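You operate a simulated robot arm through the tools that you are given. There is no shell and no other tool. Be economical: measure what you need, move in short steps, check, and stop when the job is done.

Carry out the task below with a simulated robot arm. There is one attempt and no reset: what you move stays moved.

TASK
Put the wound 12 mm mandrel under the lit magnifier.
Fine: switch the magnifier on, open the clamp, stand the mandrel in the white holder, then swing the magnifier over it.
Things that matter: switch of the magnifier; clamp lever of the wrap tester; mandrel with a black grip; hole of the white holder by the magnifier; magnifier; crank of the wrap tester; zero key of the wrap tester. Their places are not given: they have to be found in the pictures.

It is judged by the outcome, as a careful person would: the job done as asked, and still so three seconds after it is handed in. It fails if anything else is knocked over, pushed out of place, dropped, spilled or broken.

THE ROBOT
A 6-joint arm with a two-finger parallel gripper, fixed in place. Base frame: the origin is at the foot of the arm, x ahead of it, y to its left, z up; the work surface is at about z = 0.004. Lengths are in m, angles in degrees, forces in N, time in s.
With the tool pointing down near the work surface it reaches from about 0.18 to 0.46 m from the base axis. Its first joint turns from -70.0 to 70.0 degrees. Payload 1.9 kg.
Tool frame: the origin (TCP) lies between the finger pads and is the grasp point; the fingertips stand 0.023 m ahead of it; z points along the fingers, y is the line along which they close. The gripper opens to 0.094 m. The fingers are 0.038 m wide and 0.01 m thick; the gripper's body (0.054 by 0.096 m) begins 0.039 m behind the TCP.
Orientation is that of the tool frame in the base frame, as a unit quaternion [x, y, z, w]. With the fingers straight down and closing along the base's y, the tool's x points along the base's -x, its y along +y and its z along -z.

THE INTERFACE
- The arm moves only by the tool jog_arm. Its argument "increments" is a list of rows, each a list of 2 entries, a list of its own where there are three numbers: the shift along the base's x, y, z in m, then the turn, a rotation vector about the base's x, y, z in degrees. In form: [[[x, y, z], [ax, ay, az]], ...]. A call has 1 to 12 rows; each row shifts and turns the commanded pose from where the row before left it. "hand" is the finger opening in m, from 0 to 0.094, set as the call begins (left out, the last holds). A row lasts 0.2 s, in which the tool goes at most 0.05 m and 8.6 degrees; a call with a longer step from one row to the next is refused whole, and so is a gripper value outside its range. A pose out of reach is approached as far as the arm can. The call stops where the force on the tool passes 90 N (or 10 N more than at its start, if that is more) or the arm is blocked; 0.2 s more then pass. The fingers move at their own pace (about 0.108 m/s each) and stop on an object; they squeeze with about 24 N. The grip force told is the motor's: it shows also when the fingers shut on nothing. Time passes only in rows, and 0.2 s behind the last, so rows that do not move let the fingers close. It gives the time, the measured TCP pose, the force on the tool (base axes), the opening and the grip force at its end, in the units of the frame above (readings bear some noise).
- Cameras (640 x 400 px; columns grow to the right, rows downward): "scene" is fixed at [0.0518, 0.3076, 0.4239]; the picture's right is [-0.81, -0.59, 0.00], its down [-0.33, 0.45, -0.83] and it looks along [0.49, -0.67, -0.56] (base axes); focal length 214 px, centre (320, 200). "wrist" rides on the gripper at [-0.039, 0, -0.044] in the tool frame; the picture's right is [0.00, -1.00, 0.00], its down [0.97, 0.00, -0.24] and it looks along [0.24, 0.00, 0.97] (tool axes); focal length 218 px, centre (320, 200).
- capture(camera): a new picture of that camera. No time passes.
- point_at(camera, pixels): for up to 12 pixels [column, row] of the newest picture of that camera ("zoom" is the newest enlarged one), the place [x, y, z] in the base frame of the surface seen there, good to about 0.003 m. No time passes.
- close_up(camera, box): a new picture of the part [left, top, right, bottom] of that camera's present view, enlarged. No time passes.
- sign_off(): hands the job in; it is judged then, once.

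Work in short steps. Measure before you move; look again where a grasp or a placing could have gone wrong, and mend it. You have 80 turns and 34 pictures in all, the two below and enlarged ones among them. Open the gripper and draw the arm clear of the work before you hand the job in, unless the task says otherwise; then end with one line.

The tools are called after "Emit:" by a JSON object that holds its "fn" and its "kwargs". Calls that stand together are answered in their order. jog_arm: Moves the arm, as the interface text tells. Its arguments: {"type":"object","properties":{"increments":{"type":"array","items":{"type":"array"}},"hand":{"type":"number"}},"required":["increments"]} The other tools are called the same way: capture (camera) takes a picture; point_at (camera, pixels) gives the place of the surface under pixels of a picture; close_up (camera, box) takes an enlarged picture of a part of a camera's view; sign_off () hands the job in.

At the start:

```text
time_s: 0.0
ee_pos: [0.2979, -0.0277, 0.2977]
ee_rot: [0.0, 1.0, 0.0, 0.001]
contact_force: [0.4, 0.7, -0.5]
width: 0.0937
grasp_force: 0.0
```

scene: 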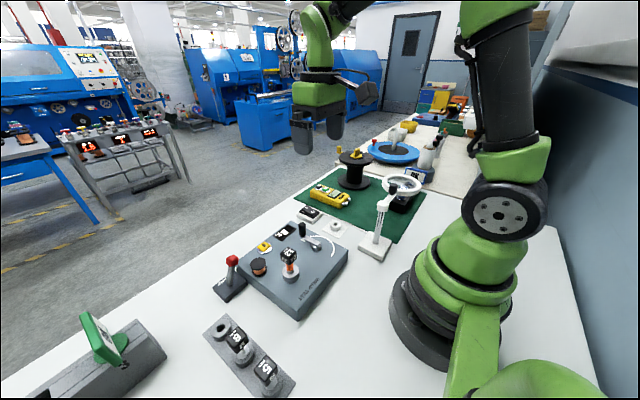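
wrist: 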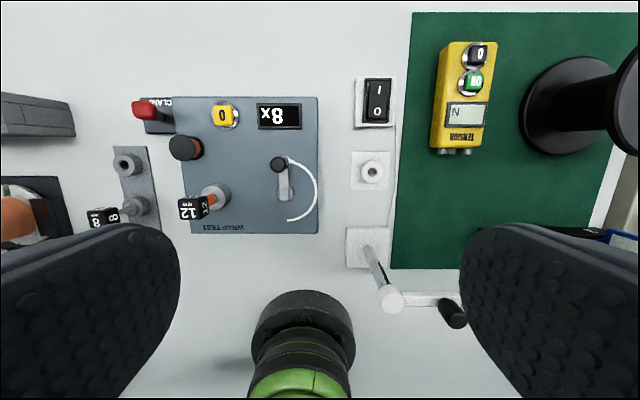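

The wrist picture shows the wrap tester (mandrel "12" at about 200,200), the rocker switch at (377,100), the white holder at (372,171) and the magnifier post at (368,248). I measure these points and look closer.

Emit:
{"fn": "point_at", "kwargs": {"camera": "wrist", "pixels": [[377, 85], [377, 115], [372, 171], [355, 155], [388, 188], [192, 208], [215, 195], [145, 110], [160, 128], [390, 298], [455, 312], [368, 248]]}}

Emit:
{"fn": "close_up", "kwargs": {"camera": "wrist", "box": [100, 80, 340, 250]}}

Emit:
{"fn": "close_up", "kwargs": {"camera": "scene", "box": [200, 140, 460, 320]}}

```text
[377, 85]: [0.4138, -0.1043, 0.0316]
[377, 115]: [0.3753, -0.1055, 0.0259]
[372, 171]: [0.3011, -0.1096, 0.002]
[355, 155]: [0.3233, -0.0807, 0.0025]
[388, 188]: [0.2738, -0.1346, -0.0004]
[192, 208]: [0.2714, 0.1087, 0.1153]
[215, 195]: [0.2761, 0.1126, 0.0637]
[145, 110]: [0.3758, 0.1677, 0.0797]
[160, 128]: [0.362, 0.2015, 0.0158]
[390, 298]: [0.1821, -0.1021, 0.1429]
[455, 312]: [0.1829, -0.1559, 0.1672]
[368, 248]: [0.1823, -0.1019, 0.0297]
```

```text
2.35 times, centred on (220, 165) of wrist
```

zoom: 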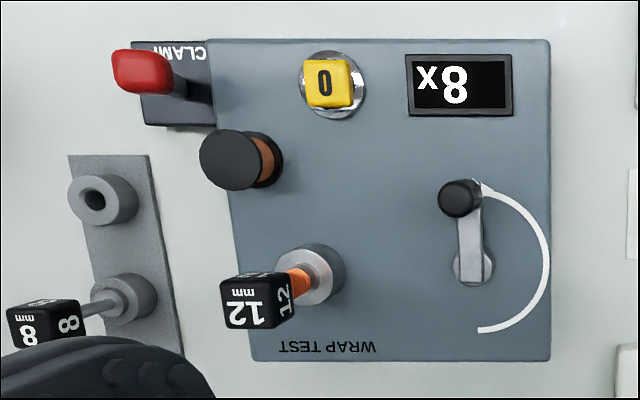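

```text
2.22 times, centred on (330, 230) of scene
```

zoom: 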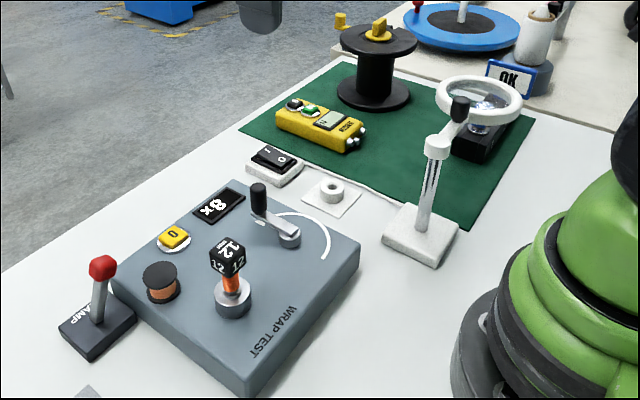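

I measure the lever, mandrel, magnifier and crank in the enlarged scene picture.

Emit:
{"fn": "point_at", "kwargs": {"camera": "zoom", "pixels": [[102, 267], [98, 312], [62, 325], [92, 357], [134, 318], [228, 245], [228, 262], [233, 297], [333, 190], [437, 145], [460, 108], [500, 118]]}}

Emit:
{"fn": "close_up", "kwargs": {"camera": "scene", "box": [200, 240, 300, 310]}}

Emit:
{"fn": "close_up", "kwargs": {"camera": "scene", "box": [290, 160, 440, 265]}}

```text
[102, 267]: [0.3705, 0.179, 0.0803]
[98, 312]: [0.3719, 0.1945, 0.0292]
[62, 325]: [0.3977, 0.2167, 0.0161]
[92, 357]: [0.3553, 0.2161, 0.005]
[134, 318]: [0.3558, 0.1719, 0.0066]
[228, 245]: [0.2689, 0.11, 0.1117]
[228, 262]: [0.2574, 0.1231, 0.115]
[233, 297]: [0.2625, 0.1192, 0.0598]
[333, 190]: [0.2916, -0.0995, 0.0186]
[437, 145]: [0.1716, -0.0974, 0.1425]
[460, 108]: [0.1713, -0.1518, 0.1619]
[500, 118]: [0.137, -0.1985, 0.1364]
```

```text
5.71 times, centred on (250, 275) of scene
```

zoom: 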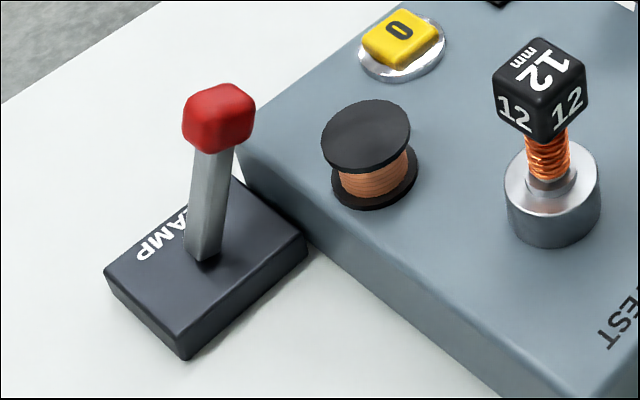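

```text
3.81 times, centred on (365, 212) of scene
```

zoom: 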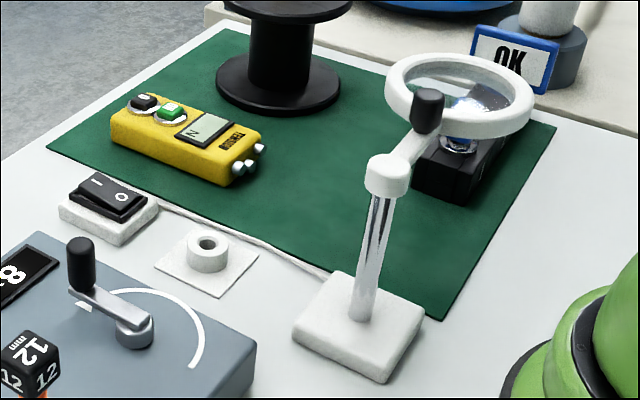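

The rocker shows I on its far end (x≈0.413, z≈0.032), raised, so it is off. I close the fingers, yaw 90° so their thin side lies along x, and go above that end.

Emit:
{"fn": "jog_arm", "kwargs": {"hand": 0, "increments": [[[0.0105, -0.007, -0.016], [0, 0, 8.2]], [[0.0105, -0.007, -0.016], [0, 0, 8.2]], [[0.0105, -0.007, -0.016], [0, 0, 8.2]], [[0.0105, -0.007, -0.016], [0, 0, 8.2]], [[0.0105, -0.007, -0.016], [0, 0, 8.2]], [[0.0105, -0.007, -0.016], [0, 0, 8.2]], [[0.0105, -0.007, -0.016], [0, 0, 8.2]], [[0.0105, -0.007, -0.016], [0, 0, 8.2]], [[0.0105, -0.007, -0.016], [0, 0, 8.2]], [[0.0105, -0.007, -0.016], [0, 0, 8.2]], [[0.0105, -0.007, -0.016], [0, 0, 8]]]}}

Emit:
{"fn": "capture", "kwargs": {"camera": "wrist"}}

```text
time_s: 2.4
ee_pos: [0.4158, -0.1038, 0.1226]
ee_rot: [0.708, -0.706, -0.001, 0.0]
contact_force: [-0.1, 0.3, -0.2]
width: 0.0001
grasp_force: 24.1
```

```text
27 pictures are left
```

wrist: 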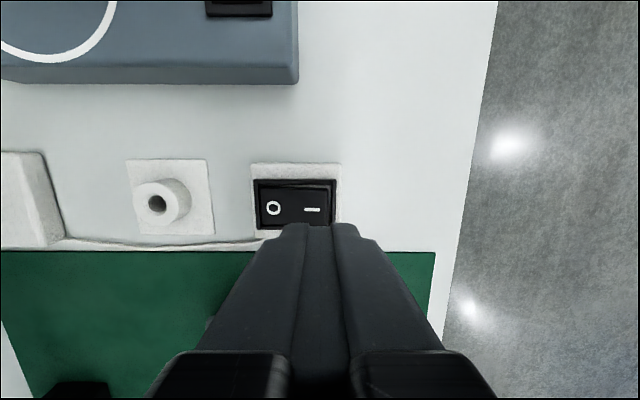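

The rocker lies at columns 257–335, row 205. I measure its ends before pressing, and the holder hole too.

Emit:
{"fn": "point_at", "kwargs": {"camera": "wrist", "pixels": [[262, 208], [274, 208], [296, 205], [312, 208], [328, 205], [333, 205], [313, 190], [156, 203], [157, 188], [168, 203], [131, 230], [211, 165]]}}

```text
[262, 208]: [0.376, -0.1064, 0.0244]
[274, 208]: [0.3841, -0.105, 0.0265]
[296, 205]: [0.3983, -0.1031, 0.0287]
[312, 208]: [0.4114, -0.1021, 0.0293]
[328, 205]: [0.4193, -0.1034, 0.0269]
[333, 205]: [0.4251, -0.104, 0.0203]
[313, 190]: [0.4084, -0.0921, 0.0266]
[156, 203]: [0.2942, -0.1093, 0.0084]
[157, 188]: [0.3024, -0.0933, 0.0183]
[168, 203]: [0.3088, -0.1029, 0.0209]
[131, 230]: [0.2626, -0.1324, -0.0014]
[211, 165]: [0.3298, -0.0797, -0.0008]
```

I press straight down at x≈0.415, small steps at the end.

Emit:
{"fn": "jog_arm", "kwargs": {"increments": [[[0, 0, -0.03], [0, 0, 0]], [[0, 0, -0.03], [0, 0, 0]], [[0, 0, -0.006], [0, 0, 0]], [[0, 0, -0.004], [0, 0, 0]], [[0, 0, -0.004], [0, 0, 0]], [[0, 0, -0.003], [0, 0, 0]]]}}

```text
time_s: 3.9
ee_pos: [0.4146, -0.1033, 0.0501]
ee_rot: [-0.705, 0.709, 0.001, 0.002]
contact_force: [-8.2, 1.2, 14.5]
width: 0.0
grasp_force: 23.9
stopped in row 6: the force on the tool passed its limit (the readings are from after the stop); the commanded pose is now the measured one
```

It stopped on force with the tips at z≈0.027. I lift and look.

Emit:
{"fn": "jog_arm", "kwargs": {"increments": [[[0, 0, 0.03], [0, 0, 0]], [[0, 0, 0.04], [0, 0, 0]]]}}

Emit:
{"fn": "close_up", "kwargs": {"camera": "wrist", "box": [100, 140, 360, 300]}}

Emit:
{"fn": "close_up", "kwargs": {"camera": "scene", "box": [290, 160, 440, 265]}}

```text
time_s: 4.5
ee_pos: [0.4146, -0.1052, 0.1204]
ee_rot: [-0.705, 0.709, 0.001, 0.002]
contact_force: [-0.3, -0.4, 0.1]
width: 0.0
grasp_force: 24.3
```

```text
2.46 times, centred on (230, 220) of wrist
```

zoom: 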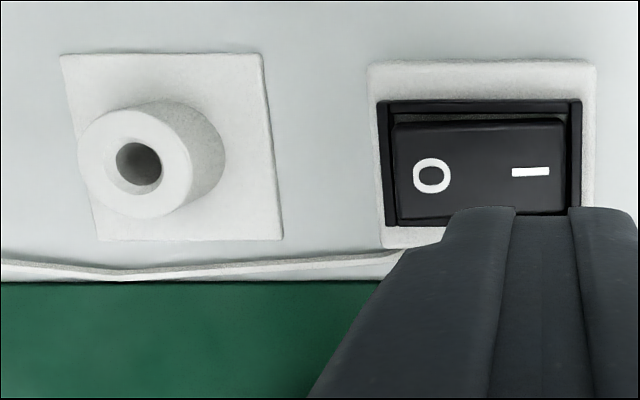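

```text
3.81 times, centred on (365, 212) of scene
```

zoom: 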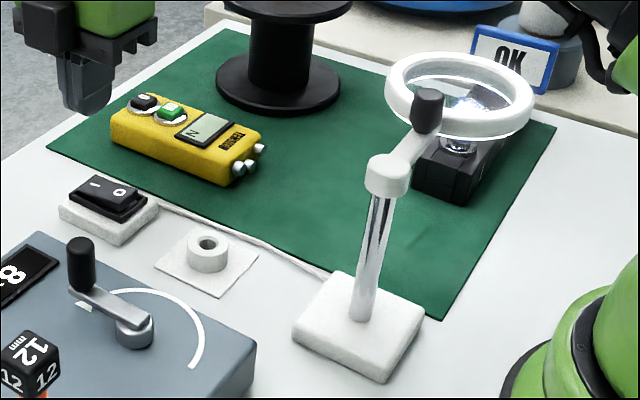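

The ring is lit and the I end is down: magnifier on. Next I measure the surroundings of the lever.

Emit:
{"fn": "point_at", "kwargs": {"camera": "scene", "pixels": [[232, 256], [237, 260], [229, 262], [236, 280], [233, 283], [258, 263], [258, 272], [252, 262], [264, 246], [268, 249], [291, 253], [282, 258]]}}

```text
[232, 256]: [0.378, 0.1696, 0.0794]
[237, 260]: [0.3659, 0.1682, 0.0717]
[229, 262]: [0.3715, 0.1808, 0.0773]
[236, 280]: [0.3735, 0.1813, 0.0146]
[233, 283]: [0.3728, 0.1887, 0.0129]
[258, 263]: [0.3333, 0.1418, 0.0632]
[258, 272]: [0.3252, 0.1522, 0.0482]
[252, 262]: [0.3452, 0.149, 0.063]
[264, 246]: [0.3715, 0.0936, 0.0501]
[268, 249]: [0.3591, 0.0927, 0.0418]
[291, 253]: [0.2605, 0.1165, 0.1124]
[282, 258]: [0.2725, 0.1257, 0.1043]
```

Knob centre is about (0.373, 0.171, 0.077) with the lever foot at y≈0.188, so it leans toward the tester; I will push it toward +y. First I move to its −y side, yawing back.

Emit:
{"fn": "jog_arm", "kwargs": {"increments": [[[-0.0033, 0.0215, 0.01], [0, 0, -8.2]], [[-0.0033, 0.0215, 0.01], [0, 0, -8.2]], [[-0.0033, 0.0215, 0.01], [0, 0, -8.2]], [[-0.0033, 0.0215, 0.01], [0, 0, -8.2]], [[-0.0033, 0.0215, 0], [0, 0, -8.2]], [[-0.0033, 0.0215, 0], [0, 0, -8.2]], [[-0.0033, 0.0215, 0], [0, 0, -8.2]], [[-0.0033, 0.0215, 0], [0, 0, -8.2]], [[-0.0033, 0.0215, 0], [0, 0, -8.2]], [[-0.0033, 0.0215, 0], [0, 0, -8.2]], [[-0.0033, 0.0215, 0], [0, 0, -8]]]}}

Emit:
{"fn": "capture", "kwargs": {"camera": "scene"}}

Emit:
{"fn": "capture", "kwargs": {"camera": "wrist"}}

```text
time_s: 6.9
ee_pos: [0.3788, 0.13, 0.1578]
ee_rot: [0.004, 1.0, -0.001, 0.001]
contact_force: [1.0, -0.6, -0.2]
width: 0.0
grasp_force: 24.1
```

```text
24 pictures are left
```

scene: 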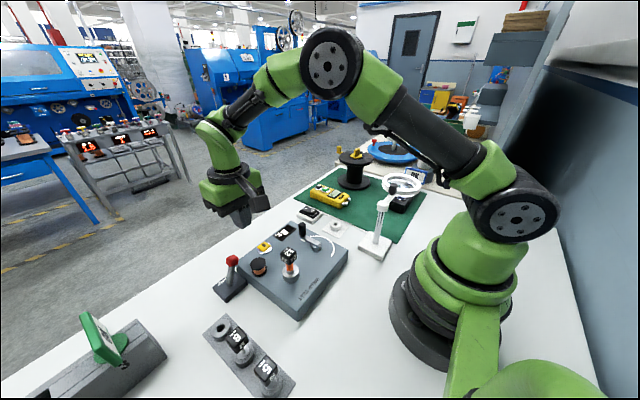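

```text
23 pictures are left
```

wrist: 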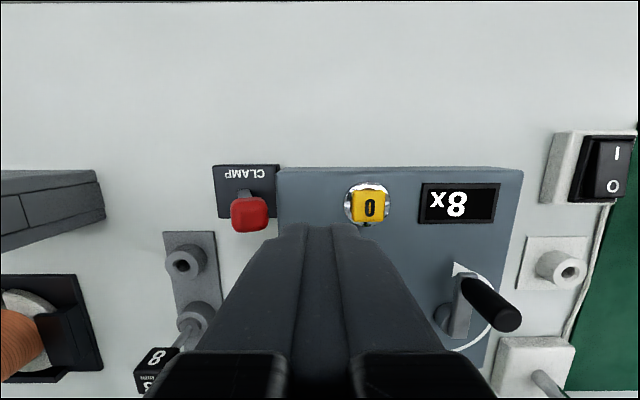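

I measure knob, lever foot and zero key from here.

Emit:
{"fn": "point_at", "kwargs": {"camera": "wrist", "pixels": [[249, 202], [249, 220], [236, 215], [264, 215], [246, 192], [216, 218], [278, 168], [216, 168], [369, 205], [351, 205]]}}

```text
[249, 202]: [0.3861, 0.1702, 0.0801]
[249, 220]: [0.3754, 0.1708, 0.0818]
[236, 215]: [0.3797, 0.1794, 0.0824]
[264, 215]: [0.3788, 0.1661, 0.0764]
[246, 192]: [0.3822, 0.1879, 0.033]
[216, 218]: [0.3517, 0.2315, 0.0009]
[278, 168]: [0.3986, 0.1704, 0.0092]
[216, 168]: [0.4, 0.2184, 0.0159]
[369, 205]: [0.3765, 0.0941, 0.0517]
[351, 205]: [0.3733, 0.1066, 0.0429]
```

Knob centre ≈(0.378, 0.172, 0.078), base centre y≈0.194, so open should be near y≈0.216. I descend at y≈0.138 and push +y gently.

Emit:
{"fn": "jog_arm", "kwargs": {"increments": [[[0, 0.008, -0.03], [0, 0, 0]], [[0, 0, -0.034], [0, 0, 0]], [[0, 0.01, 0], [0, 0, 0]], [[0, 0.008, 0], [0, 0, 0]], [[0, 0.008, 0], [0, 0, 0]], [[0, 0.008, 0], [0, 0, 0]], [[0, 0.008, 0], [0, 0, 0]], [[0, 0.008, 0], [0, 0, 0]], [[0, 0.006, 0], [0, 0, 0]]]}}

Emit:
{"fn": "close_up", "kwargs": {"camera": "scene", "box": [180, 200, 340, 310]}}

```text
time_s: 8.9
ee_pos: [0.3782, 0.1946, 0.0951]
ee_rot: [0.003, 1.0, -0.003, 0.002]
contact_force: [-3.5, -16.8, 6.2]
width: 0.0
grasp_force: 24.2
```

```text
3.64 times, centred on (260, 255) of scene
```

zoom: 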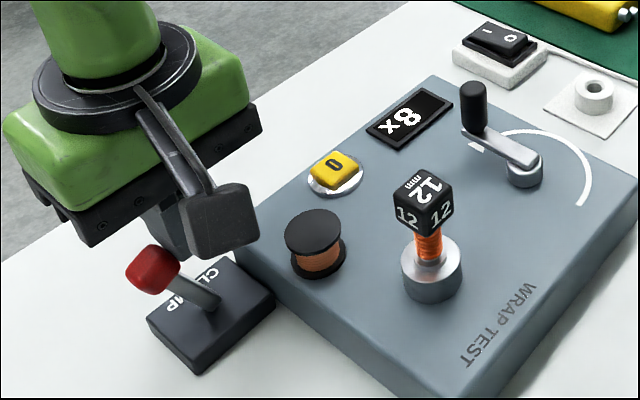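

The lever has gone over to +y, with 17 N resisting, maybe at its stop. I back off and look.

Emit:
{"fn": "jog_arm", "kwargs": {"increments": [[[0, -0.03, 0], [0, 0, 0]], [[0, -0.02, 0.05], [0, 0, 0]], [[-0.03, -0.01, 0.05], [0, 0, 0]]]}}

Emit:
{"fn": "close_up", "kwargs": {"camera": "scene", "box": [180, 200, 340, 310]}}

Emit:
{"fn": "capture", "kwargs": {"camera": "wrist"}}

```text
refused: row 2 steps farther than a row can; nothing moved
```

```text
3.64 times, centred on (260, 255) of scene
```

zoom: 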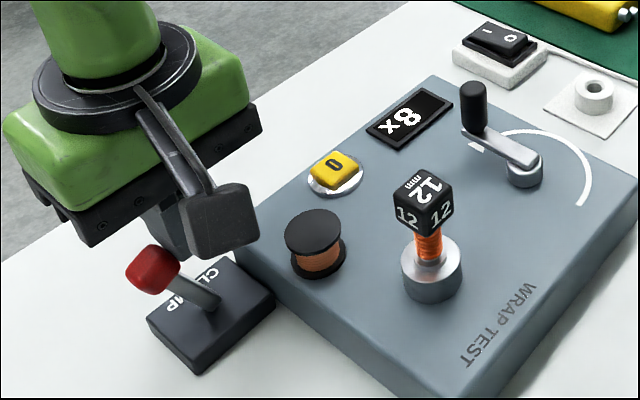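

```text
20 pictures are left
```

wrist: 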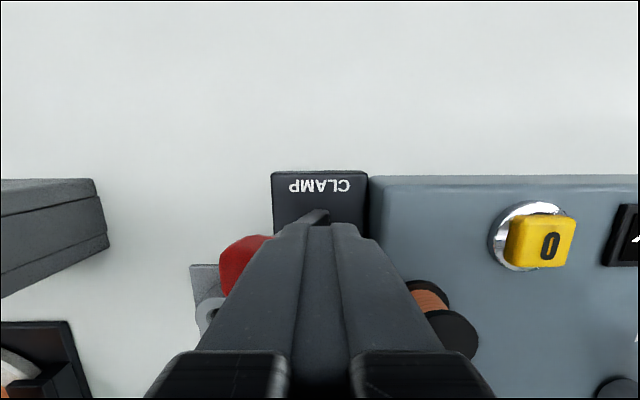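

A row was too long; I back off in shorter rows.

Emit:
{"fn": "jog_arm", "kwargs": {"increments": [[[0, -0.03, 0], [0, 0, 0]], [[0, -0.01, 0.04], [0, 0, 0]], [[-0.02, -0.01, 0.04], [0, 0, 0]], [[-0.02, -0.01, 0.04], [0, 0, 0]]]}}

Emit:
{"fn": "capture", "kwargs": {"camera": "wrist"}}

Emit:
{"fn": "close_up", "kwargs": {"camera": "scene", "box": [200, 220, 320, 302]}}

```text
time_s: 9.9
ee_pos: [0.3392, 0.1343, 0.2165]
ee_rot: [0.003, 1.0, -0.001, 0.002]
contact_force: [0.7, -0.8, 0.5]
width: 0.0
grasp_force: 24.4
```

```text
19 pictures are left
```

wrist: 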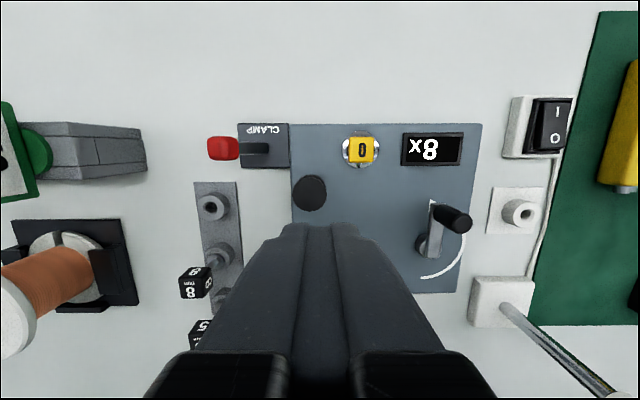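

```text
4.88 times, centred on (260, 261) of scene
```

zoom: 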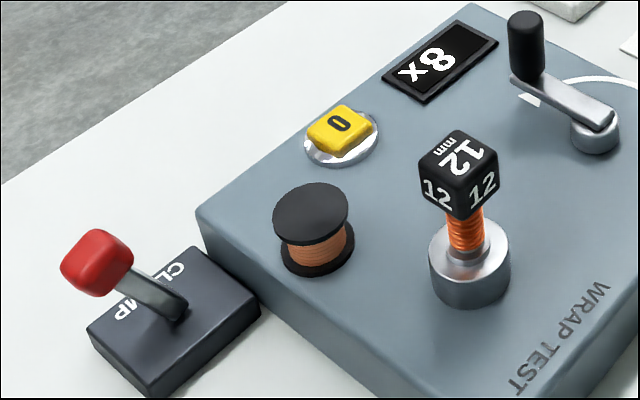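

The lever is now well over to the open side. Now I measure the mandrel's cube grip (zoom 420–498, 130–220) and chuck.

Emit:
{"fn": "point_at", "kwargs": {"camera": "zoom", "pixels": [[424, 162], [454, 134], [493, 152], [464, 178], [459, 157], [438, 208], [472, 212], [495, 178], [466, 235], [470, 270], [455, 290], [500, 270]]}}

```text
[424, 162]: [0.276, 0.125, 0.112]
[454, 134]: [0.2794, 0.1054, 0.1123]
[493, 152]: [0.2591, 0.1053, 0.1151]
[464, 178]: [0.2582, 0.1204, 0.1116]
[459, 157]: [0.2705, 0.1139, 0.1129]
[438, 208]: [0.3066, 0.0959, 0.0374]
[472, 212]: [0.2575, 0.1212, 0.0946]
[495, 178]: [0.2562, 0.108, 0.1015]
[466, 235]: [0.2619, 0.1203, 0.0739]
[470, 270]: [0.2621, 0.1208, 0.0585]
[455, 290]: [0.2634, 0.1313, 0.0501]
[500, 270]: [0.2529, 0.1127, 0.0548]
```

The cube centre is about (0.268, 0.1145), top z≈0.113, faces square with the axes. I go above it with the fingers opened to 0.06.

Emit:
{"fn": "jog_arm", "kwargs": {"hand": 0.06, "increments": [[[-0.024, -0.007, 0], [0, 0, 0]], [[-0.024, -0.007, 0], [0, 0, 0]], [[-0.023, -0.0055, -0.02], [0, 0, 0]], [[0, 0, 0], [0, 0, 0]]]}}

Emit:
{"fn": "capture", "kwargs": {"camera": "wrist"}}

```text
time_s: 10.9
ee_pos: [0.268, 0.1168, 0.1968]
ee_rot: [0.003, 1.0, -0.001, 0.002]
contact_force: [0.2, -0.1, -0.1]
width: 0.0602
grasp_force: 0.0
```

```text
17 pictures are left
```

wrist: 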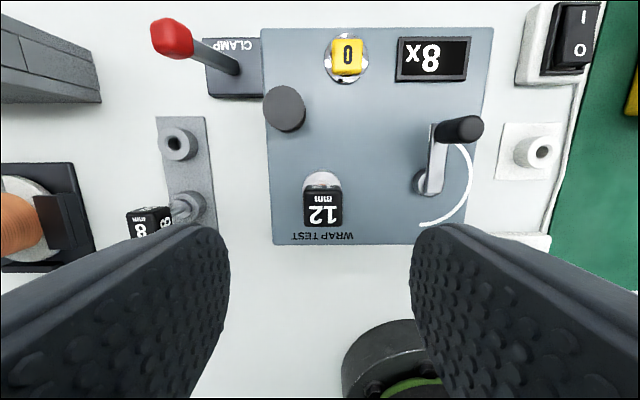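

Emit:
{"fn": "point_at", "kwargs": {"camera": "wrist", "pixels": [[306, 192], [339, 192], [306, 224], [339, 224], [322, 208], [322, 178], [308, 180], [338, 180], [540, 153], [503, 175], [564, 128]]}}

```text
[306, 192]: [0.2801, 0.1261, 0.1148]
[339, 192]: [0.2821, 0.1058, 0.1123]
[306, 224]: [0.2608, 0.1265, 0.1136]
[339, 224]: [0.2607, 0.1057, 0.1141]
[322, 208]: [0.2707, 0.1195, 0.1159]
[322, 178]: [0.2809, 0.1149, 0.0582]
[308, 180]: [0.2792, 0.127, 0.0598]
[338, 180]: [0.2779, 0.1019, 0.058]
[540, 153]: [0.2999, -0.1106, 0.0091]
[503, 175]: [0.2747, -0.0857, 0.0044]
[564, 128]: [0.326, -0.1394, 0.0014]
```

Cube centre (0.270, 0.116), size ≈0.022. I descend to TCP z≈0.105 and close.

Emit:
{"fn": "jog_arm", "kwargs": {"increments": [[[0.002, -0.0008, -0.04], [0, 0, 0]], [[0, 0, -0.035], [0, 0, 0]], [[0, 0, -0.0165], [0, 0, 0]]]}}

Emit:
{"fn": "jog_arm", "kwargs": {"hand": 0.0, "increments": [[[0, 0, 0], [0, 0, 0]], [[0, 0, 0], [0, 0, 0]], [[0, 0, 0], [0, 0, 0]]]}}

```text
time_s: 11.7
ee_pos: [0.2681, 0.1152, 0.1042]
ee_rot: [0.003, 1.0, -0.001, 0.002]
contact_force: [0.6, -0.1, -0.1]
width: 0.0599
grasp_force: 0.1
```

```text
time_s: 12.5
ee_pos: [0.2687, 0.115, 0.1047]
ee_rot: [0.003, 1.0, -0.002, 0.003]
contact_force: [-0.7, -0.2, 0.5]
width: 0.0234
grasp_force: 23.9
```

Gripped at 0.0234. I lift slowly and watch the force.

Emit:
{"fn": "jog_arm", "kwargs": {"increments": [[[0, 0, 0.005], [0, 0, 0]], [[0, 0, 0.01], [0, 0, 0]], [[0, 0, 0.015], [0, 0, 0]], [[0, 0, 0.02], [0, 0, 0]], [[0, 0, 0.03], [0, 0, 0]], [[0, 0, 0.02], [0, 0, 0]]]}}

Emit:
{"fn": "close_up", "kwargs": {"camera": "scene", "box": [200, 160, 360, 302]}}

```text
time_s: 13.9
ee_pos: [0.2695, 0.1148, 0.2053]
ee_rot: [0.002, 1.0, 0.0, 0.002]
contact_force: [-0.4, -0.9, 0.0]
width: 0.0235
grasp_force: 23.8
```

```text
2.82 times, centred on (280, 231) of scene
```

zoom: 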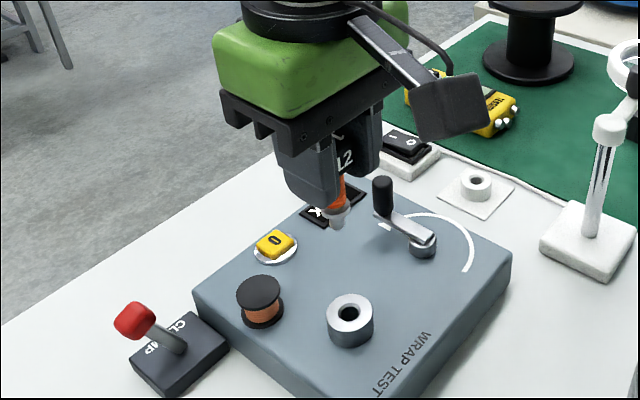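

The mandrel is out, with a stub at its lower end. I measure the stub tip and shoulder.

Emit:
{"fn": "point_at", "kwargs": {"camera": "zoom", "pixels": [[337, 228], [337, 220], [342, 208], [342, 195], [350, 152], [465, 184], [477, 180], [488, 187], [475, 193], [474, 172]]}}

Emit:
{"fn": "close_up", "kwargs": {"camera": "scene", "box": [260, 190, 310, 222]}}

```text
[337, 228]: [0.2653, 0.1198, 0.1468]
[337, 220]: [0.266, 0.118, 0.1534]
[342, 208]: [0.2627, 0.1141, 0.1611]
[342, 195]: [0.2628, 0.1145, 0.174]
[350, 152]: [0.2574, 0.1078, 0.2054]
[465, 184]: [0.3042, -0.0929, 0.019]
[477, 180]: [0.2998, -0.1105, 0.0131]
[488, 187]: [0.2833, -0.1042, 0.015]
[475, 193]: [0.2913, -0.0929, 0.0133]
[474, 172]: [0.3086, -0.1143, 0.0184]
```

```text
12.50 times, centred on (285, 206) of scene
```

zoom: 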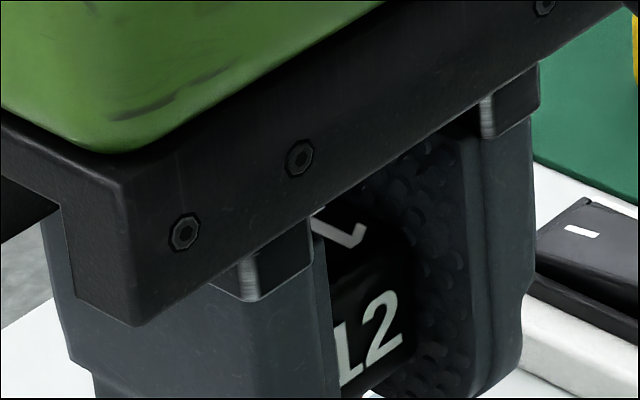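

The stub tip is 0.060 below TCP and the shoulder ≈0.045 below. I carry it at this height to near the holder and look from above.

Emit:
{"fn": "jog_arm", "kwargs": {"increments": [[[0, -0.04, 0.005], [0, 0, 0]], [[0, -0.045, 0], [0, 0, 0]], [[0, -0.045, 0], [0, 0, 0]], [[0, -0.045, 0], [0, 0, 0]], [[0, -0.045, 0], [0, 0, 0]], [[0, 0, 0], [0, 0, 0]]]}}

Emit:
{"fn": "capture", "kwargs": {"camera": "wrist"}}

Emit:
{"fn": "capture", "kwargs": {"camera": "scene"}}

```text
time_s: 15.3
ee_pos: [0.2716, -0.1035, 0.2085]
ee_rot: [0.003, 1.0, -0.001, 0.002]
contact_force: [-0.3, -0.2, -0.1]
width: 0.0235
grasp_force: 23.9
```

```text
14 pictures are left
```

wrist: 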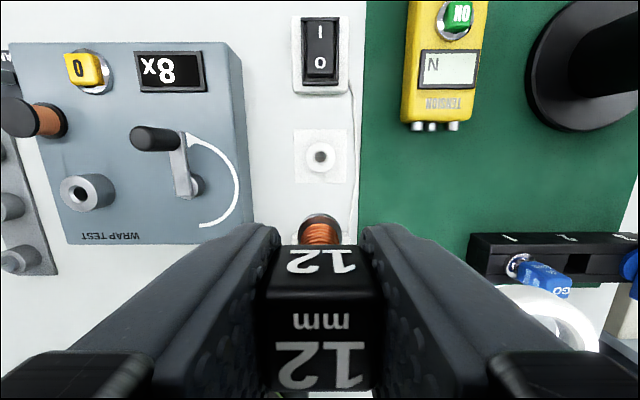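

```text
13 pictures are left
```

scene: 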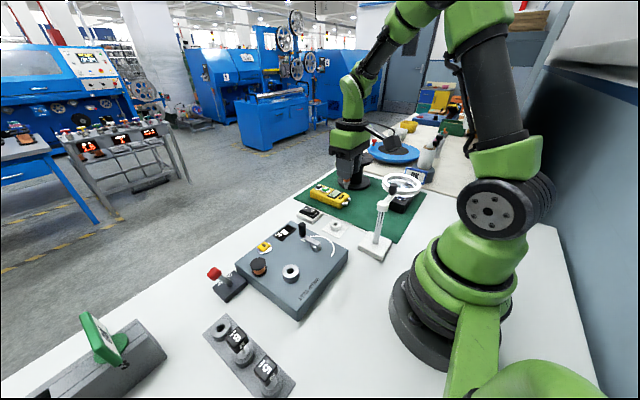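

Emit:
{"fn": "point_at", "kwargs": {"camera": "wrist", "pixels": [[309, 156], [331, 156], [320, 145], [320, 167], [320, 157], [305, 156], [336, 156], [294, 130], [346, 130], [294, 182], [346, 182]]}}

Emit:
{"fn": "close_up", "kwargs": {"camera": "wrist", "box": [270, 110, 370, 250]}}

```text
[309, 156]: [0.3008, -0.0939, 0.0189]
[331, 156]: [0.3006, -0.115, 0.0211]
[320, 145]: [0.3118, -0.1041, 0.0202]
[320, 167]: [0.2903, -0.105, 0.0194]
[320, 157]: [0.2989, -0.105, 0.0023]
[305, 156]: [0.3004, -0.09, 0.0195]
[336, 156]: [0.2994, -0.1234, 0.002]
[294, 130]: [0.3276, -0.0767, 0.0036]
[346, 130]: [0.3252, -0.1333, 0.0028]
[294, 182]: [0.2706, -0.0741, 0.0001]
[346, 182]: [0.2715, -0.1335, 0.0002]
```

```text
2.86 times, centred on (320, 180) of wrist
```

zoom: 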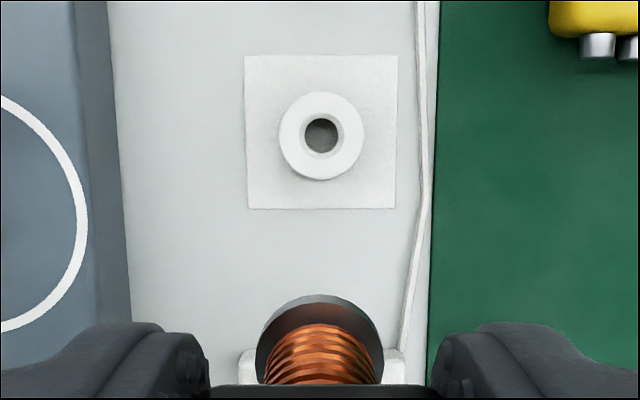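

Hole centre ≈(0.300, −0.1043), rim z≈0.0195. I move over it and come down to about 20 mm above the rim to check alignment.

Emit:
{"fn": "jog_arm", "kwargs": {"increments": [[[0.0275, -0.0006, 0], [0, 0, 0]], [[0, 0, -0.04], [0, 0, 0]], [[0, 0, -0.04], [0, 0, 0]], [[0, 0, -0.03], [0, 0, 0]], [[0, 0, 0], [0, 0, 0]]]}}

Emit:
{"fn": "close_up", "kwargs": {"camera": "scene", "box": [290, 180, 400, 260]}}

Emit:
{"fn": "capture", "kwargs": {"camera": "wrist"}}

```text
time_s: 16.5
ee_pos: [0.2966, -0.1044, 0.0986]
ee_rot: [0.003, 1.0, -0.001, 0.001]
contact_force: [0.3, -0.9, -0.9]
width: 0.0234
grasp_force: 23.5
```

```text
5.00 times, centred on (345, 220) of scene
```

zoom: 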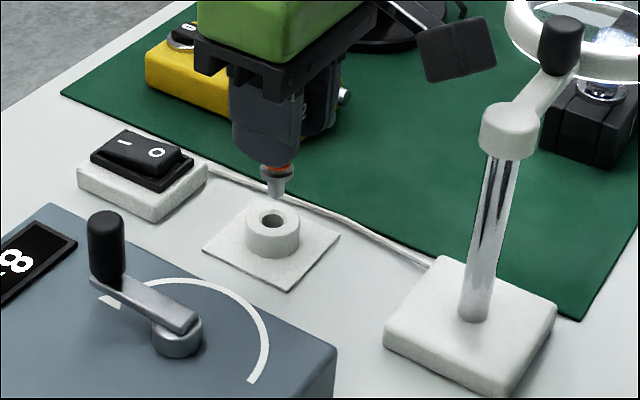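

```text
10 pictures are left
```

wrist: 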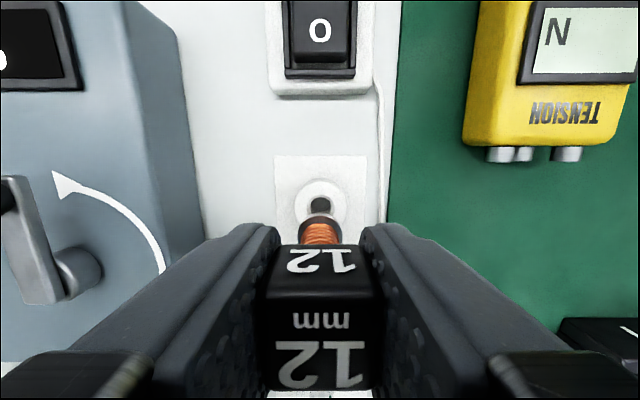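

Columns agree in the wrist picture (y aligned), while the scene picture shows the stub about 3 mm short in x. I shift +0.003 in x, lower a bit and check again.

Emit:
{"fn": "jog_arm", "kwargs": {"increments": [[[0.003, 0, -0.01], [0, 0, 0]], [[0, 0, 0], [0, 0, 0]]]}}

Emit:
{"fn": "close_up", "kwargs": {"camera": "scene", "box": [315, 205, 357, 232]}}

Emit:
{"fn": "close_up", "kwargs": {"camera": "wrist", "box": [270, 150, 370, 250]}}

```text
time_s: 17.1
ee_pos: [0.2999, -0.105, 0.0887]
ee_rot: [0.003, 1.0, -0.001, 0.002]
contact_force: [0.0, 0.8, -0.8]
width: 0.0234
grasp_force: 24.0
```

```text
14.81 times, centred on (336, 218) of scene
```

zoom: 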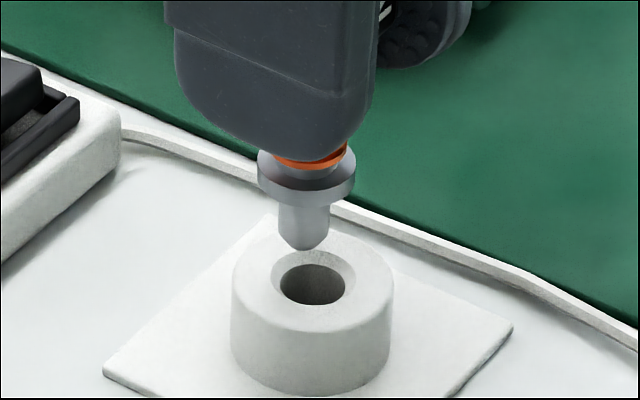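

```text
4.00 times, centred on (320, 200) of wrist
```

zoom: 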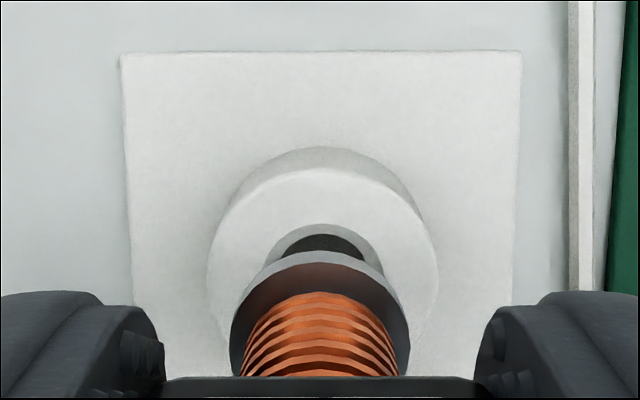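

Now the stub is slightly over-shifted (≈1.5 mm in x, 0.5 mm in y). I correct and lower it in small steps into the hole.

Emit:
{"fn": "jog_arm", "kwargs": {"increments": [[[-0.0015, -0.0005, 0], [0, 0, 0]], [[0, 0, -0.006], [0, 0, 0]], [[0, 0, -0.005], [0, 0, 0]], [[0, 0, -0.004], [0, 0, 0]], [[0, 0, -0.003], [0, 0, 0]], [[0, 0, 0], [0, 0, 0]]]}}

Emit:
{"fn": "close_up", "kwargs": {"camera": "scene", "box": [315, 205, 357, 232]}}

```text
time_s: 18.5
ee_pos: [0.299, -0.1049, 0.0709]
ee_rot: [0.003, 1.0, -0.002, 0.002]
contact_force: [-0.3, 0.4, -0.1]
width: 0.0235
grasp_force: 23.5
```

```text
14.81 times, centred on (336, 218) of scene
```

zoom: 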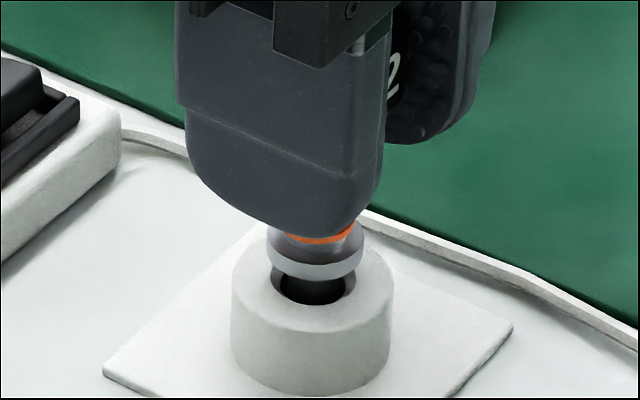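

The stub is in the hole with no side force. I lower on until the shoulder seats.

Emit:
{"fn": "jog_arm", "kwargs": {"increments": [[[0, 0, -0.003], [0, 0, 0]], [[0, 0, -0.002], [0, 0, 0]], [[0, 0, -0.001], [0, 0, 0]], [[0, 0, 0], [0, 0, 0]]]}}

```text
time_s: 19.5
ee_pos: [0.2982, -0.1068, 0.0651]
ee_rot: [0.003, 1.0, 0.0, 0.001]
contact_force: [-0.7, 0.6, -0.5]
width: 0.0234
grasp_force: 23.9
```

Emit:
{"fn": "jog_arm", "kwargs": {"increments": [[[0, 0, -0.001], [0, 0, 0]], [[0, 0, -0.001], [0, 0, 0]], [[0, 0, 0], [0, 0, 0]]]}}

```text
time_s: 20.3
ee_pos: [0.2982, -0.1065, 0.0625]
ee_rot: [0.002, 1.0, 0.0, 0.003]
contact_force: [1.9, 0.8, 15.4]
width: 0.0233
grasp_force: 24.3
```

15 N upward: seated. I release and rise straight up.

Emit:
{"fn": "jog_arm", "kwargs": {"hand": 0.06, "increments": [[[0, 0, 0.001], [0, 0, 0]], [[0, 0, 0], [0, 0, 0]], [[0, 0, 0], [0, 0, 0]]]}}

Emit:
{"fn": "jog_arm", "kwargs": {"increments": [[[0, 0, 0.02], [0, 0, 0]], [[0, 0, 0.04], [0, 0, 0]], [[0, 0, 0.045], [0, 0, 0]], [[0, 0, 0.045], [0, 0, 0]], [[0, 0, 0.03], [0, 0, 0]]]}}

Emit:
{"fn": "capture", "kwargs": {"camera": "wrist"}}

Emit:
{"fn": "close_up", "kwargs": {"camera": "scene", "box": [290, 150, 450, 262]}}

```text
time_s: 21.1
ee_pos: [0.2981, -0.106, 0.0635]
ee_rot: [0.002, 1.0, 0.0, 0.002]
contact_force: [-0.7, 0.0, -0.5]
width: 0.0602
grasp_force: 0.0
```

```text
time_s: 22.3
ee_pos: [0.2981, -0.1041, 0.2445]
ee_rot: [0.002, 1.0, -0.001, 0.003]
contact_force: [0.3, -0.1, 0.2]
width: 0.0598
grasp_force: 0.1
```

```text
6 pictures are left
```

wrist: 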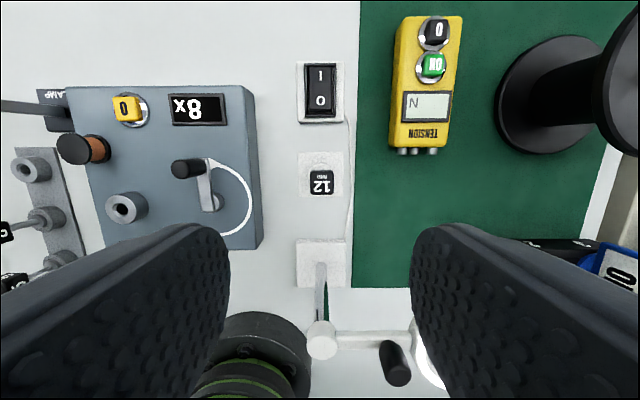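

```text
3.57 times, centred on (370, 206) of scene
```

zoom: 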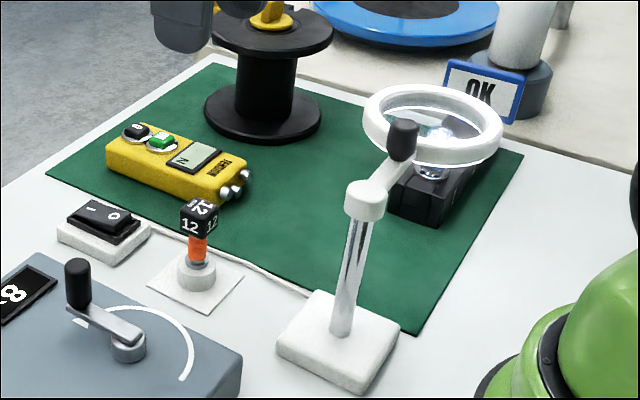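

The mandrel stands in the holder. Now I measure the magnifier: pivot cap, arm, black knob and ring.

Emit:
{"fn": "point_at", "kwargs": {"camera": "zoom", "pixels": [[366, 192], [380, 192], [385, 175], [403, 127], [405, 155], [414, 140], [368, 130], [497, 140], [425, 90], [433, 172], [480, 100], [383, 150]]}}

Emit:
{"fn": "point_at", "kwargs": {"camera": "wrist", "pixels": [[321, 336], [321, 348], [360, 340], [400, 335], [390, 347], [400, 378], [420, 360], [418, 330], [321, 300], [300, 245], [344, 285], [322, 182]]}}

```text
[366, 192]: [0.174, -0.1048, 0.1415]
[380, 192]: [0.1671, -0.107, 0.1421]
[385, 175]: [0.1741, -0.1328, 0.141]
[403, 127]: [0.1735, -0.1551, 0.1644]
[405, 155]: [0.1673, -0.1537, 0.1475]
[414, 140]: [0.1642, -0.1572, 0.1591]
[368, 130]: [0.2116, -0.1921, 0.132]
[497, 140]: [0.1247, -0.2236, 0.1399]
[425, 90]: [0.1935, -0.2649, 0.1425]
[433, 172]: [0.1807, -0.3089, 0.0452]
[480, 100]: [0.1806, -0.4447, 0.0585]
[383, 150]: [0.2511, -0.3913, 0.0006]
```

```text
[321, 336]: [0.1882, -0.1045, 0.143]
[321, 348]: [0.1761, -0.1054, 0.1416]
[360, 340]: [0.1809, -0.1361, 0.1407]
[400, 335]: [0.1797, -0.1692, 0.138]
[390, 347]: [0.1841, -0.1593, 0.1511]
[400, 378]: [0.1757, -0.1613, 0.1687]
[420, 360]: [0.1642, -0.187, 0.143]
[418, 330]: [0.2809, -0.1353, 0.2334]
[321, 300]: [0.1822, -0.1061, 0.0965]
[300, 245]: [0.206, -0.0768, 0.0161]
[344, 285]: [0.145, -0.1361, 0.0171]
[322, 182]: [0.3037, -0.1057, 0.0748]
```

Pivot ≈(0.178, −0.1055), knob ≈(0.176, −0.158), knob top z≈0.17, ring centre ≈0.122 from the pivot, so a +90° swing puts it over the holder. I go above the knob, yawing −90° so the fingers close along the swing direction.

Emit:
{"fn": "jog_arm", "kwargs": {"hand": 0.05, "increments": [[[-0.0111, -0.0049, 0], [0, 0, -8.2]], [[-0.0111, -0.0049, 0], [0, 0, -8.2]], [[-0.0111, -0.0049, 0], [0, 0, -8.2]], [[-0.0111, -0.0049, 0], [0, 0, -8.2]], [[-0.0111, -0.0049, 0], [0, 0, -8.2]], [[-0.0111, -0.0049, 0], [0, 0, -8.2]], [[-0.0111, -0.0049, 0], [0, 0, -8.2]], [[-0.0111, -0.0049, 0], [0, 0, -8.2]], [[-0.0111, -0.0049, 0], [0, 0, -8.2]], [[-0.0111, -0.0049, 0], [0, 0, -8.2]], [[-0.0111, -0.0049, 0], [0, 0, -8]]]}}

Emit:
{"fn": "capture", "kwargs": {"camera": "wrist"}}

```text
time_s: 24.7
ee_pos: [0.1763, -0.1606, 0.2432]
ee_rot: [0.709, 0.705, -0.002, 0.0]
contact_force: [1.0, 0.0, -0.5]
width: 0.05
grasp_force: 0.0
```

```text
4 pictures are left
```

wrist: 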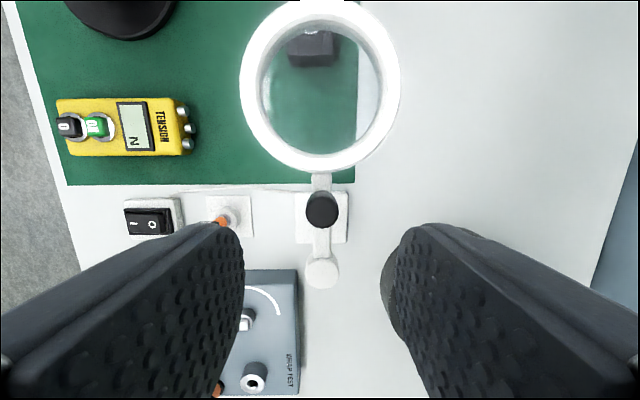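

Emit:
{"fn": "point_at", "kwargs": {"camera": "wrist", "pixels": [[321, 208], [307, 208], [336, 208], [321, 192], [321, 225], [321, 272], [242, 85], [398, 85], [320, 160], [320, 10], [321, 180]]}}

```text
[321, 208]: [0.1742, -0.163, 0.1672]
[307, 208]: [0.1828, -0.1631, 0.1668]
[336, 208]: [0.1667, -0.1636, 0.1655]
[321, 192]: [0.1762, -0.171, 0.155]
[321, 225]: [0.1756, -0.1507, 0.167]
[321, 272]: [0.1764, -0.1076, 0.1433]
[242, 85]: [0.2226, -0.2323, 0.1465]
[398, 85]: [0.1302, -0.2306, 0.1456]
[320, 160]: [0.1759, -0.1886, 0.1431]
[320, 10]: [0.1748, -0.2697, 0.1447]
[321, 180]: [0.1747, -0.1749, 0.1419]
```

Pivot (0.176, −0.1065), knob (0.175, −0.160), ring radius of swing ≈0.122. I descend over the knob (tips above the ring at z≈0.151) and close loosely to 0.022.

Emit:
{"fn": "jog_arm", "kwargs": {"increments": [[[-0.001, 0, -0.04], [0, 0, 0]], [[0, 0, -0.02], [0, 0, 0]], [[0, 0, -0.009], [0, 0, 0]]]}}

Emit:
{"fn": "jog_arm", "kwargs": {"hand": 0.021, "increments": [[[0, 0, 0], [0, 0, 0]], [[0, 0, 0], [0, 0, 0]]]}}

```text
time_s: 25.5
ee_pos: [0.176, -0.1594, 0.1723]
ee_rot: [0.71, 0.704, -0.001, 0.001]
contact_force: [0.1, 0.8, 0.6]
width: 0.05
grasp_force: 0.0
```

```text
time_s: 26.1
ee_pos: [0.1764, -0.159, 0.1744]
ee_rot: [0.709, 0.705, -0.001, 0.0]
contact_force: [-0.1, 0.5, -0.3]
width: 0.021
grasp_force: 0.2
```

The knob is caged between the fingers. I swing the first half of the arc about the pivot.

Emit:
{"fn": "jog_arm", "kwargs": {"increments": [[[0.0077, 0.00055, 0], [0, 0, 8.2]], [[0.00754, 0.00165, 0], [0, 0, 8.2]], [[0.00724, 0.00271, 0], [0, 0, 8.2]], [[0.00677, 0.0037, 0], [0, 0, 8.2]], [[0.00618, 0.00464, 0], [0, 0, 8.2]], [[0.00545, 0.00547, 0], [0, 0, 8.2]]]}}

Emit:
{"fn": "close_up", "kwargs": {"camera": "scene", "box": [290, 130, 450, 262]}}

```text
time_s: 27.5
ee_pos: [0.2172, -0.1418, 0.1758]
ee_rot: [0.35, 0.937, -0.001, 0.001]
contact_force: [-1.8, -0.8, 0.5]
width: 0.021
grasp_force: 0.1
```

```text
3.03 times, centred on (370, 196) of scene
```

zoom: 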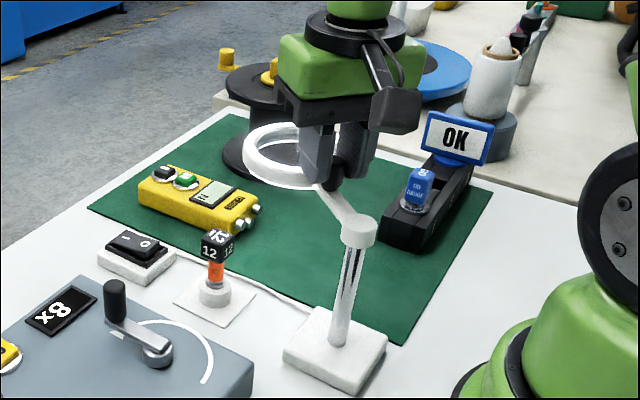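

It swings freely and clear of the mandrel. I finish the arc, with a small extra for the finger slack.

Emit:
{"fn": "jog_arm", "kwargs": {"increments": [[[0.00462, 0.00619, 0], [0, 0, 8.2]], [[0.00368, 0.00679, 0], [0, 0, 8.2]], [[0.00268, 0.00724, 0], [0, 0, 8.2]], [[0.00162, 0.00755, 0], [0, 0, 8.2]], [[0.0004, 0.004, 0], [0, 0, 4]], [[0.0001, 0.0035, 0], [0, 0, 4]], [[0, 0.002, 0], [0, 0, 0]], [[0, 0, 0], [0, 0, 0]]]}}

Emit:
{"fn": "capture", "kwargs": {"camera": "wrist"}}

```text
time_s: 29.3
ee_pos: [0.2298, -0.1049, 0.1746]
ee_rot: [0.002, 1.0, -0.001, 0.002]
contact_force: [-1.1, -4.5, 1.0]
width: 0.0225
grasp_force: 1.3
```

```text
2 pictures are left
```

wrist: 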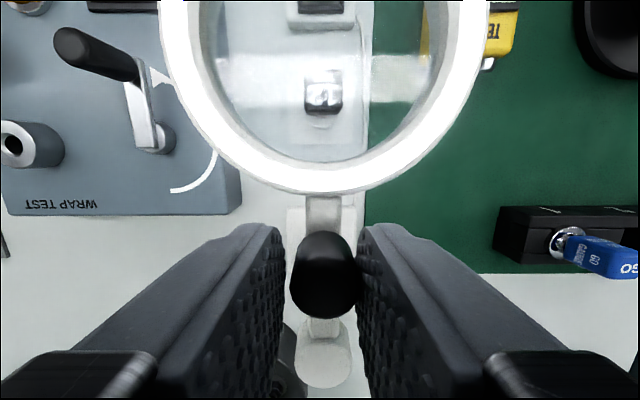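

Force of 4.5 N suggests an end stop; the ring looks centred over the mandrel. I measure it.

Emit:
{"fn": "point_at", "kwargs": {"camera": "wrist", "pixels": [[166, 20], [478, 20], [324, 185], [323, 355], [324, 270], [323, 95]]}}

```text
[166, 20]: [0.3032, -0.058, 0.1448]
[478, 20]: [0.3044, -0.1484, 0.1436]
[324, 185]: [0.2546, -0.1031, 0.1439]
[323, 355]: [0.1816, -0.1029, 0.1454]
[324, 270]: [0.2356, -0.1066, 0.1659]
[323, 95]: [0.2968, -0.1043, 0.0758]
```

The ring centre is ≈(0.300, −0.103), right over the mandrel at (0.299, −0.105). I open, lift straight up, and draw back.

Emit:
{"fn": "jog_arm", "kwargs": {"hand": 0.05, "increments": [[[0, 0, 0], [0, 0, 0]], [[0, 0, 0], [0, 0, 0]], [[0, 0, 0.02], [0, 0, 0]], [[0, 0, 0.04], [0, 0, 0]], [[0, 0, 0.04], [0, 0, 0]], [[0.01, 0.04, 0.02], [0, 0, 0]], [[0.01, 0.045, 0], [0, 0, 0]], [[0.01, 0.045, 0], [0, 0, 0]]]}}

Emit:
{"fn": "capture", "kwargs": {"camera": "scene"}}

```text
time_s: 31.1
ee_pos: [0.259, 0.0273, 0.2954]
ee_rot: [0.003, 1.0, -0.001, 0.001]
contact_force: [-0.4, -0.2, -0.3]
width: 0.05
grasp_force: 0.0
```

```text
1 pictures are left
```

scene: 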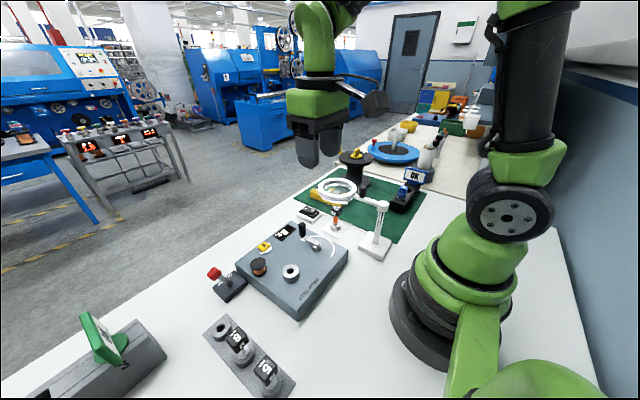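

The lit magnifier stays over the standing mandrel, everything else is in place, and the arm is clear. I hand the job in.

Emit:
{"fn": "sign_off", "kwargs": {}}

```text
The job is handed in.
```

The wound 12 mm mandrel is standing in the white holder with the lit magnifier swung over it; the clamp is open, the gripper is open, and the arm is drawn clear.
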